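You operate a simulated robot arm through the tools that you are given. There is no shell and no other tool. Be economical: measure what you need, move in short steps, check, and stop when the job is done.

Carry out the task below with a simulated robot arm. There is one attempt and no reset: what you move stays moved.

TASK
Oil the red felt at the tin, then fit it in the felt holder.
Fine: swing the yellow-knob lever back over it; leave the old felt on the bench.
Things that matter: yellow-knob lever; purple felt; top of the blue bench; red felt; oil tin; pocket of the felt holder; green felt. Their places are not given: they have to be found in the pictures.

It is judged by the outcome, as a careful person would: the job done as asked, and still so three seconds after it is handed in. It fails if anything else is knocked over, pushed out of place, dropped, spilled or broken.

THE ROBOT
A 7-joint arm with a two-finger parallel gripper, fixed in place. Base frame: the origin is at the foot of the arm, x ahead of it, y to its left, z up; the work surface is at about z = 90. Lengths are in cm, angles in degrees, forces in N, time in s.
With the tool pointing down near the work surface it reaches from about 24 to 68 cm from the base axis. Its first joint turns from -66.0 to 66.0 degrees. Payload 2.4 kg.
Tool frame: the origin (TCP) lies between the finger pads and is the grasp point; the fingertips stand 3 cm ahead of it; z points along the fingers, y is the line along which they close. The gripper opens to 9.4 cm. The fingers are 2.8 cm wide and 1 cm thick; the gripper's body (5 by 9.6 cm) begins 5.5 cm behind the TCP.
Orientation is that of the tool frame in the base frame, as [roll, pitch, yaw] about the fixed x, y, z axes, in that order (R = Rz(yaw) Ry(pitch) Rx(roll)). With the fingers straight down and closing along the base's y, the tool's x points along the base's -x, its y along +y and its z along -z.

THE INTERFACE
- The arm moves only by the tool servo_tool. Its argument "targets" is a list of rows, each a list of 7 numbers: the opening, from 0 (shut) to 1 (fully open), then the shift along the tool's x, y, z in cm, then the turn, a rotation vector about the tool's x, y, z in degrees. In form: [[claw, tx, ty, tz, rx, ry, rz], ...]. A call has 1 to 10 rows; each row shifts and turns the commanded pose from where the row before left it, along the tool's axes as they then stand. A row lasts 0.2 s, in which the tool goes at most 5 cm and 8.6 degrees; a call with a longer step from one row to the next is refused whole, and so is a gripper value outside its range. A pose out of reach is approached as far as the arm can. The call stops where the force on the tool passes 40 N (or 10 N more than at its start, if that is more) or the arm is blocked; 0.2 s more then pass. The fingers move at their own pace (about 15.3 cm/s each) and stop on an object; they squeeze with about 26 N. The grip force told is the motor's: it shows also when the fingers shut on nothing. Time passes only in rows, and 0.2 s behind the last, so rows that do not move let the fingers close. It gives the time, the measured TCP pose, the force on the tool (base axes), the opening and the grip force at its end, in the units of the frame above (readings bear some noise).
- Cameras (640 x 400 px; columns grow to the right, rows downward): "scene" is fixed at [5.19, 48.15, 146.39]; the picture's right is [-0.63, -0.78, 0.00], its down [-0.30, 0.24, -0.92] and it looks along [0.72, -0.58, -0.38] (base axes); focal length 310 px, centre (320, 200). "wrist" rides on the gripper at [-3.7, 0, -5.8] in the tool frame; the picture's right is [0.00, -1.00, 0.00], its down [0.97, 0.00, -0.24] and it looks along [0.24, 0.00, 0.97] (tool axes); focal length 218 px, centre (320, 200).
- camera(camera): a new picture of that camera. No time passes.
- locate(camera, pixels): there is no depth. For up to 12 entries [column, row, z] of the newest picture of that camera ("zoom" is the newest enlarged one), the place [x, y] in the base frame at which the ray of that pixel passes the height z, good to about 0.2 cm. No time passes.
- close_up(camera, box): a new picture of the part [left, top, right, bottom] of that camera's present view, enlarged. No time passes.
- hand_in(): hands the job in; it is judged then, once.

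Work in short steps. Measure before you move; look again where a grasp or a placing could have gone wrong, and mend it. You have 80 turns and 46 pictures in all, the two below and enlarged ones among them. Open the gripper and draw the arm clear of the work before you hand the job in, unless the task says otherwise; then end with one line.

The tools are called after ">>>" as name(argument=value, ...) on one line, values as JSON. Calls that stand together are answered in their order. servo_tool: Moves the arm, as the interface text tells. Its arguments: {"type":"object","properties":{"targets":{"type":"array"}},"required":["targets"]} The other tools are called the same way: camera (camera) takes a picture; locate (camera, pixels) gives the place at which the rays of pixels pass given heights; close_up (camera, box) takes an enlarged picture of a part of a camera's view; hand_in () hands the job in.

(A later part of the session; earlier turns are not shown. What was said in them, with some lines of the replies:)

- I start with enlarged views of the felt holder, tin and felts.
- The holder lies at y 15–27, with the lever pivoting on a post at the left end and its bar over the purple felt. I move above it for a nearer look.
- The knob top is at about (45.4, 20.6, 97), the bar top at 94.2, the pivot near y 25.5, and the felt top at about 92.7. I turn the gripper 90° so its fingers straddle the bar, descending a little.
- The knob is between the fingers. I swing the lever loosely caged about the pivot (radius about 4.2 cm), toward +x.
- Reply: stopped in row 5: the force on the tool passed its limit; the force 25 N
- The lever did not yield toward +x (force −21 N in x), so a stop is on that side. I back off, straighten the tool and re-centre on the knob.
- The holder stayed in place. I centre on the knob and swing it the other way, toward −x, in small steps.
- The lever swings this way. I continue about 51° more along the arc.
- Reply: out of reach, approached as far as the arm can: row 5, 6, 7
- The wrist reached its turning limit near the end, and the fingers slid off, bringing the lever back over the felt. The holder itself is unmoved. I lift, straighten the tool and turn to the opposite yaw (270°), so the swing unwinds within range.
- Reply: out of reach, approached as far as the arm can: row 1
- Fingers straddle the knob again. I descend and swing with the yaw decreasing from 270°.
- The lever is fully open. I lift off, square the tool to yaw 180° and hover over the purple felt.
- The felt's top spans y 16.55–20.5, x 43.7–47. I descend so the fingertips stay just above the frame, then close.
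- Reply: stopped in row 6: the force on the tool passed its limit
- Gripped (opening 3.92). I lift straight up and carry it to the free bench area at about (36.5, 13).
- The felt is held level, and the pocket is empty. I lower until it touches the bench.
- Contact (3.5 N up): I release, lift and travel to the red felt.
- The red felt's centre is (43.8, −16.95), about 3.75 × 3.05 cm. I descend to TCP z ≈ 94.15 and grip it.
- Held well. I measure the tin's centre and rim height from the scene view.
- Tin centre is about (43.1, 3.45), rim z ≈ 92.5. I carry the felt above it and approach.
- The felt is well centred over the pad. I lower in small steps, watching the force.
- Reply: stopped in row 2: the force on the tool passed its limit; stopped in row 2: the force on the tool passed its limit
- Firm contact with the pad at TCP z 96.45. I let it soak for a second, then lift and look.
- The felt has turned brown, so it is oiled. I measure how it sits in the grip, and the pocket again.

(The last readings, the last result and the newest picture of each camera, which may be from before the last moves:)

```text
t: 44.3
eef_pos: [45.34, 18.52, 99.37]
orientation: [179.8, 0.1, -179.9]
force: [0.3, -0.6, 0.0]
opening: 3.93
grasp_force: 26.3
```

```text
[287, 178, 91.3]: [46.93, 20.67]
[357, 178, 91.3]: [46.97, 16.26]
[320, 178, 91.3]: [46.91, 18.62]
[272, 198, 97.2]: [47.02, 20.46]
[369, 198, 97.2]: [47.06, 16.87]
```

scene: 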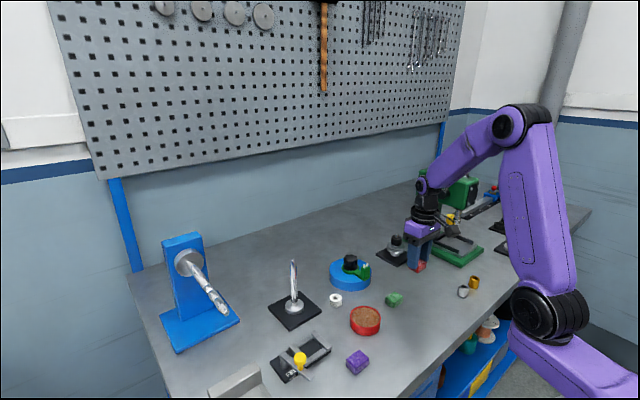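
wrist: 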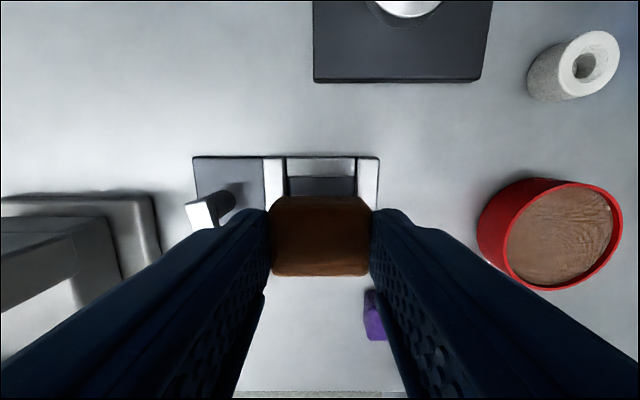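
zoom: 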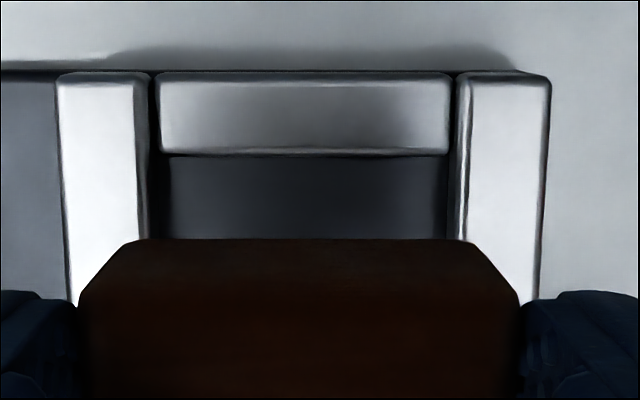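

Aligned within about 0.1 cm; I apply a small correction and lower, with the final part in small steps.

>>> servo_tool(targets=[[0.2, 0.08, -0.08, 1, 0, 0, 0], [0.2, 0, 0, 1, 0, 0, 0], [0.2, 0, 0, 0.7, 0, 0, 0], [0.2, 0, 0, 0, 0, 0, 0]])

>>> servo_tool(targets=[[0.2, 0, 0, 0.4, 0, 0, 0], [0.2, 0, 0, 0.3, 0, 0, 0], [0.2, 0, 0, 0, 0, 0, 0]])

>>> servo_tool(targets=[[0.2, 0, 0, 0.3, 0, 0, 0], [0.2, 0, 0, 0, 0, 0, 0]])

>>> servo_tool(targets=[[0.2, 0, 0, 0.2, 0, 0, 0], [0.2, 0, 0, 0, 0, 0, 0]])

>>> close_up(camera="scene", box=[260, 300, 350, 370])

```text
t: 45.3
eef_pos: [45.07, 18.42, 96.61]
orientation: [179.9, 0.1, -179.8]
force: [0.0, 0.1, -0.5]
opening: 3.95
grasp_force: 26.1
```

```text
t: 46.1
eef_pos: [44.98, 18.47, 96.07]
orientation: [179.8, 0.0, -179.8]
force: [-0.7, 0.3, -0.1]
opening: 3.95
grasp_force: 26.3
```

```text
t: 46.7
eef_pos: [45.1, 18.46, 95.77]
orientation: [179.8, 0.1, -179.9]
force: [0.0, -0.6, 0.0]
opening: 3.95
grasp_force: 26.1
```

```text
t: 47.3
eef_pos: [45.05, 18.52, 95.54]
orientation: [180.0, 0.1, -179.9]
force: [-0.6, 0.5, -0.2]
opening: 3.93
grasp_force: 26.0
```

```text
5.71 times, centred on (305, 335) of scene
```

zoom: 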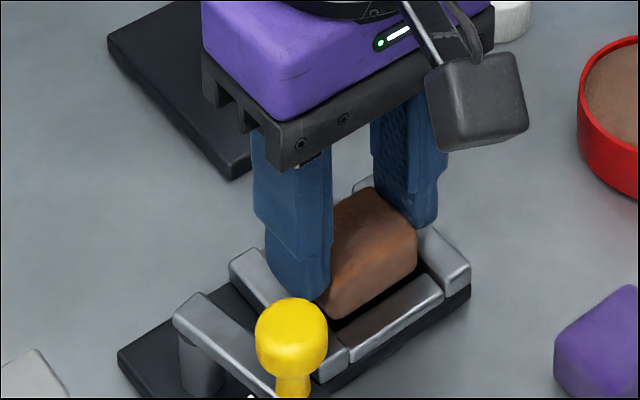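

It is entering with a clear fit. I nudge +x 0.15 and continue down.

>>> servo_tool(targets=[[0.2, -0.15, 0, 0.2, 0, 0, 0], [0.2, 0, 0, 0, 0, 0, 0]])

>>> servo_tool(targets=[[0.2, 0, 0, 0.2, 0, 0, 0], [0.2, 0, 0, 0, 0, 0, 0]])

>>> servo_tool(targets=[[0.2, 0, 0, 0.15, 0, 0, 0], [0.2, 0, 0, 0, 0, 0, 0]])

```text
t: 47.9
eef_pos: [45.33, 18.59, 95.28]
orientation: [179.9, 0.1, -179.9]
force: [-1.0, 0.1, -0.2]
opening: 3.91
grasp_force: 26.0
```

```text
t: 48.5
eef_pos: [45.38, 18.38, 95.19]
orientation: [179.9, 0.1, -180.0]
force: [-0.3, 0.3, -0.5]
opening: 3.95
grasp_force: 26.0
```

```text
t: 49.1
eef_pos: [45.32, 18.48, 94.93]
orientation: [179.9, 0.1, -179.9]
force: [0.3, 0.1, 0.5]
opening: 3.94
grasp_force: 26.0
```

>>> servo_tool(targets=[[0.2, 0, 0, 0.15, 0, 0, 0], [0.2, 0, 0, 0, 0, 0, 0]])

>>> close_up(camera="scene", box=[260, 300, 350, 370])

```text
t: 49.7
eef_pos: [45.4, 18.58, 94.93]
orientation: [179.9, 0.3, -179.9]
force: [-3.8, -2.9, 17.9]
opening: 3.94
grasp_force: 26.1
```

```text
5.71 times, centred on (305, 335) of scene
```

zoom: 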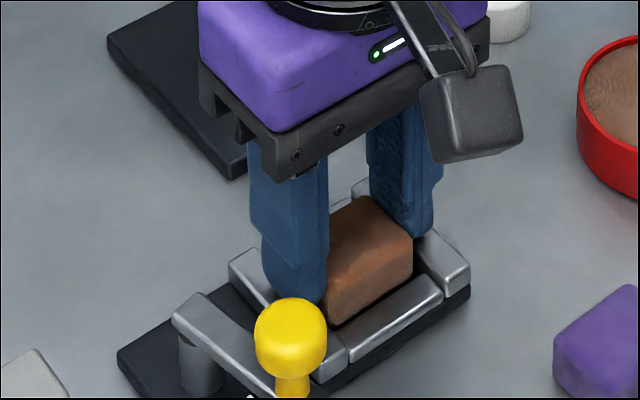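

Seated with 18 N at the bottom. I release, lift clear, and view from above.

>>> servo_tool(targets=[[0.55, 0, 0, 0, 0, 0, 0], [0.55, 0, 0, 0, 0, 0, 0], [0.55, 0, 0, -3, 0, 0, 0], [0.55, 0, 0, -4, 0, 0, 0], [0.55, 0, 0, -3.5, 0, 0, 0], [0.55, 0, 0, 0, 0, 0, 0]])

>>> close_up(camera="wrist", box=[220, 140, 380, 240])

```text
t: 51.1
eef_pos: [45.31, 18.4, 105.36]
orientation: [179.9, 0.1, -179.8]
force: [-0.1, -0.1, 0.5]
opening: 5.16
grasp_force: 0.0
```

```text
4.00 times, centred on (300, 190) of wrist
```

zoom: 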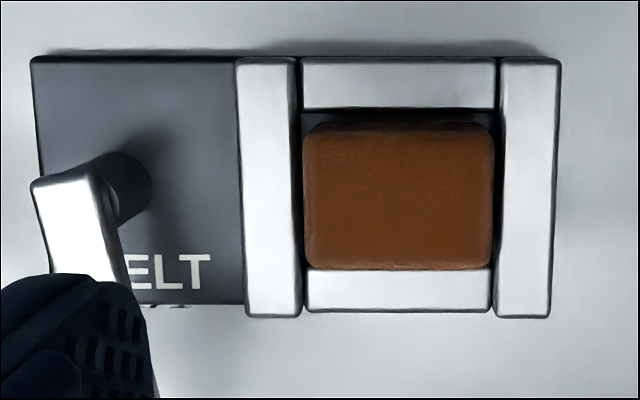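

The oiled felt sits level in the pocket. I return to the knob's recorded pose (41.2, 24.5) at yaw 184.6°.

>>> servo_tool(targets=[[0.45, 2.05, 3.1, 0, 0, 0, 0], [0.45, 2.05, 3.0, 0, 0, 0, -4.6], [0.45, 0, 0, 2, 0, 0, 0], [0.42, 0, 0, 0, 0, 0, 0]])

>>> camera(camera="wrist")

```text
t: 52.1
eef_pos: [41.2, 24.45, 103.12]
orientation: [179.9, 0.1, -175.4]
force: [0.4, -0.4, 0.1]
opening: 3.97
grasp_force: 0.0
```

```text
5 pictures are left
```

wrist: 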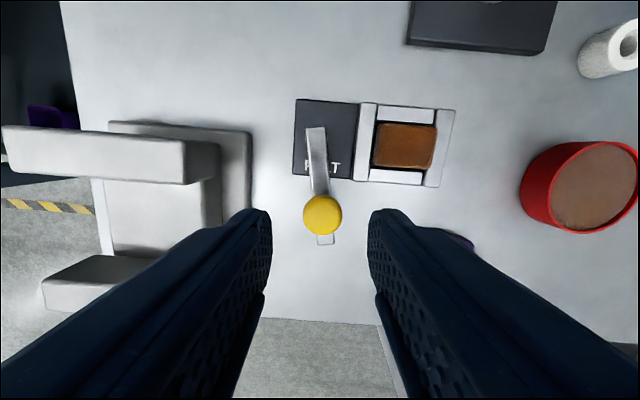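

Knob centred. I descend and swing it back the way it came.

>>> servo_tool(targets=[[0.4, 0, 0, 3, 0, 0, 0], [0.4, 0, 0, 2.5, 0, 0, 0], [0.32, 0, 0, 0, 0, 0, 0], [0.32, -0.05, -0.62, 0, 0, 0, -8.5], [0.32, -0.05, -0.62, 0, 0, 0, -8.5], [0.32, -0.05, -0.62, 0, 0, 0, -8.5], [0.32, -0.05, -0.62, 0, 0, 0, -8.5], [0.32, -0.05, -0.62, 0, 0, 0, -8.5], [0.32, 0, 0, 0, 0, 0, 0]])

>>> servo_tool(targets=[[0.32, -0.05, -0.62, 0, 0, 0, -8.5], [0.32, -0.05, -0.62, 0, 0, 0, -8.5], [0.32, -0.05, -0.62, 0, 0, 0, -8.5], [0.32, -0.05, -0.62, 0, 0, 0, -8.5], [0.32, 0, 0, 0, 0, 0, 0]])

```text
t: 54.1
eef_pos: [42.58, 21.93, 97.82]
orientation: [180.0, 0.3, -132.7]
force: [0.6, -0.1, 0.3]
opening: 3.0
grasp_force: 0.5
```

```text
t: 55.3
eef_pos: [44.76, 20.79, 97.72]
orientation: [-179.9, 0.1, -98.7]
force: [-0.2, -0.3, 1.2]
opening: 3.01
grasp_force: 0.2
```

>>> servo_tool(targets=[[0.32, -0.03, -0.62, 0, 0, 0, -8.5], [0.32, 0, -0.2, 0, 0, 0, 0], [0.32, 0, 0, 0, 0, 0, 0]])

>>> camera(camera="wrist")

```text
t: 56.1
eef_pos: [45.44, 20.87, 97.78]
orientation: [-179.8, 0.1, -90.3]
force: [-0.5, 0.2, 0.2]
opening: 3.04
grasp_force: 0.1
```

```text
4 pictures are left
```

wrist: 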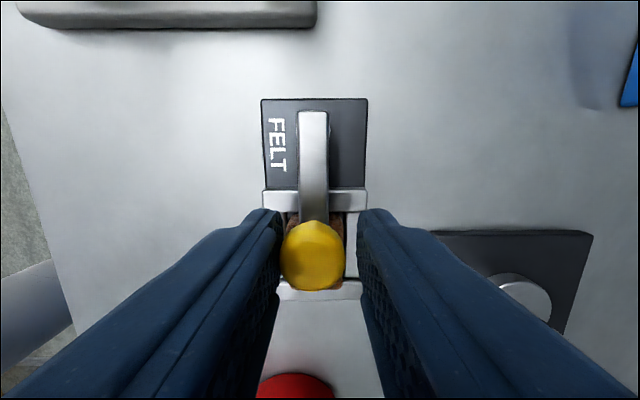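

The lever is nearly square over the felt, with the knob against the −x finger. I nudge +x until the stop is felt.

>>> servo_tool(targets=[[0.32, 0, -0.15, 0, 0, 0, 0], [0.32, 0, 0, 0, 0, 0, 0]])

>>> servo_tool(targets=[[0.32, 0, -0.12, 0, 0, 0, 0], [0.32, 0, 0, 0, 0, 0, 0]])

```text
t: 56.7
eef_pos: [45.73, 20.77, 97.83]
orientation: [-180.0, 0.0, -90.3]
force: [-2.4, 1.5, -0.1]
opening: 3.17
grasp_force: 0.9
```

```text
t: 57.3
eef_pos: [45.77, 20.67, 97.84]
orientation: [180.0, 0.1, -90.3]
force: [-5.6, 1.6, 0.6]
opening: 3.33
grasp_force: 3.0
```

The stop is felt (−5.6 N, fingers giving). I back off to centre, open slightly, lift straight up and check.

>>> servo_tool(targets=[[0.4, 0, 0.3, 0, 0, 0, 0], [0.42, 0, 0, 0, 0, 0, 0], [0.42, 0, 0, -4, 0, 0, 0], [0.42, 0, 0, -4.5, 0, 0, 0], [0.42, 0, 0, -4, 0, 0, 0], [0.42, 0, 0, 0, 0, 0, 0]])

>>> close_up(camera="wrist", box=[240, 110, 400, 250])

```text
t: 58.7
eef_pos: [45.42, 20.74, 110.39]
orientation: [-179.9, 0.1, -90.3]
force: [-0.1, -0.3, 0.3]
opening: 3.96
grasp_force: 0.0
```

```text
2.86 times, centred on (320, 180) of wrist
```

zoom: 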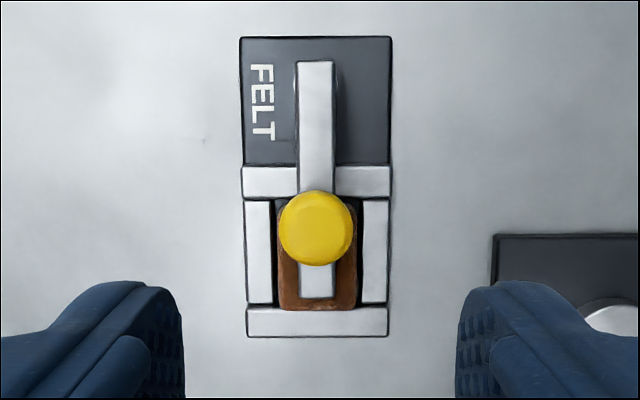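

The lever lies squarely over the oiled felt. I draw the arm up and clear, open the gripper, and take a last look.

>>> servo_tool(targets=[[0.6, 0, 0, -4, 0, 0, 0], [0.8, 0, 0, -4, 0, 0, 0], [1, 0, 0, -4, 0, 0, 0], [1, 3, 2, 0, 0, 0, 0], [1, 3, 2, 0, 0, 0, 0], [1, 3, 0, 0, 0, 0, 0], [1, 0, 0, 0, 0, 0, 0]])

>>> close_up(camera="scene", box=[210, 250, 440, 395])

```text
t: 60.3
eef_pos: [41.53, 11.68, 122.32]
orientation: [-179.9, 0.2, -90.4]
force: [0.0, 0.4, 0.2]
opening: 9.38
grasp_force: 0.0
```

```text
2.76 times, centred on (325, 322) of scene
```

zoom: 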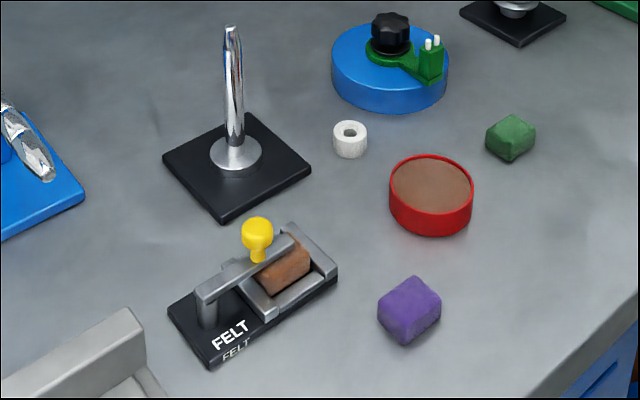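

Everything is in place, so I hand in.

>>> hand_in()

```text
The job is handed in.
```

The red felt is oiled and seated in the holder's pocket, the yellow-knob lever is swung back over it, and the old purple felt is on the bench; on the way, one lever swing hit its stop and another slipped off, and I saw nothing else moved.
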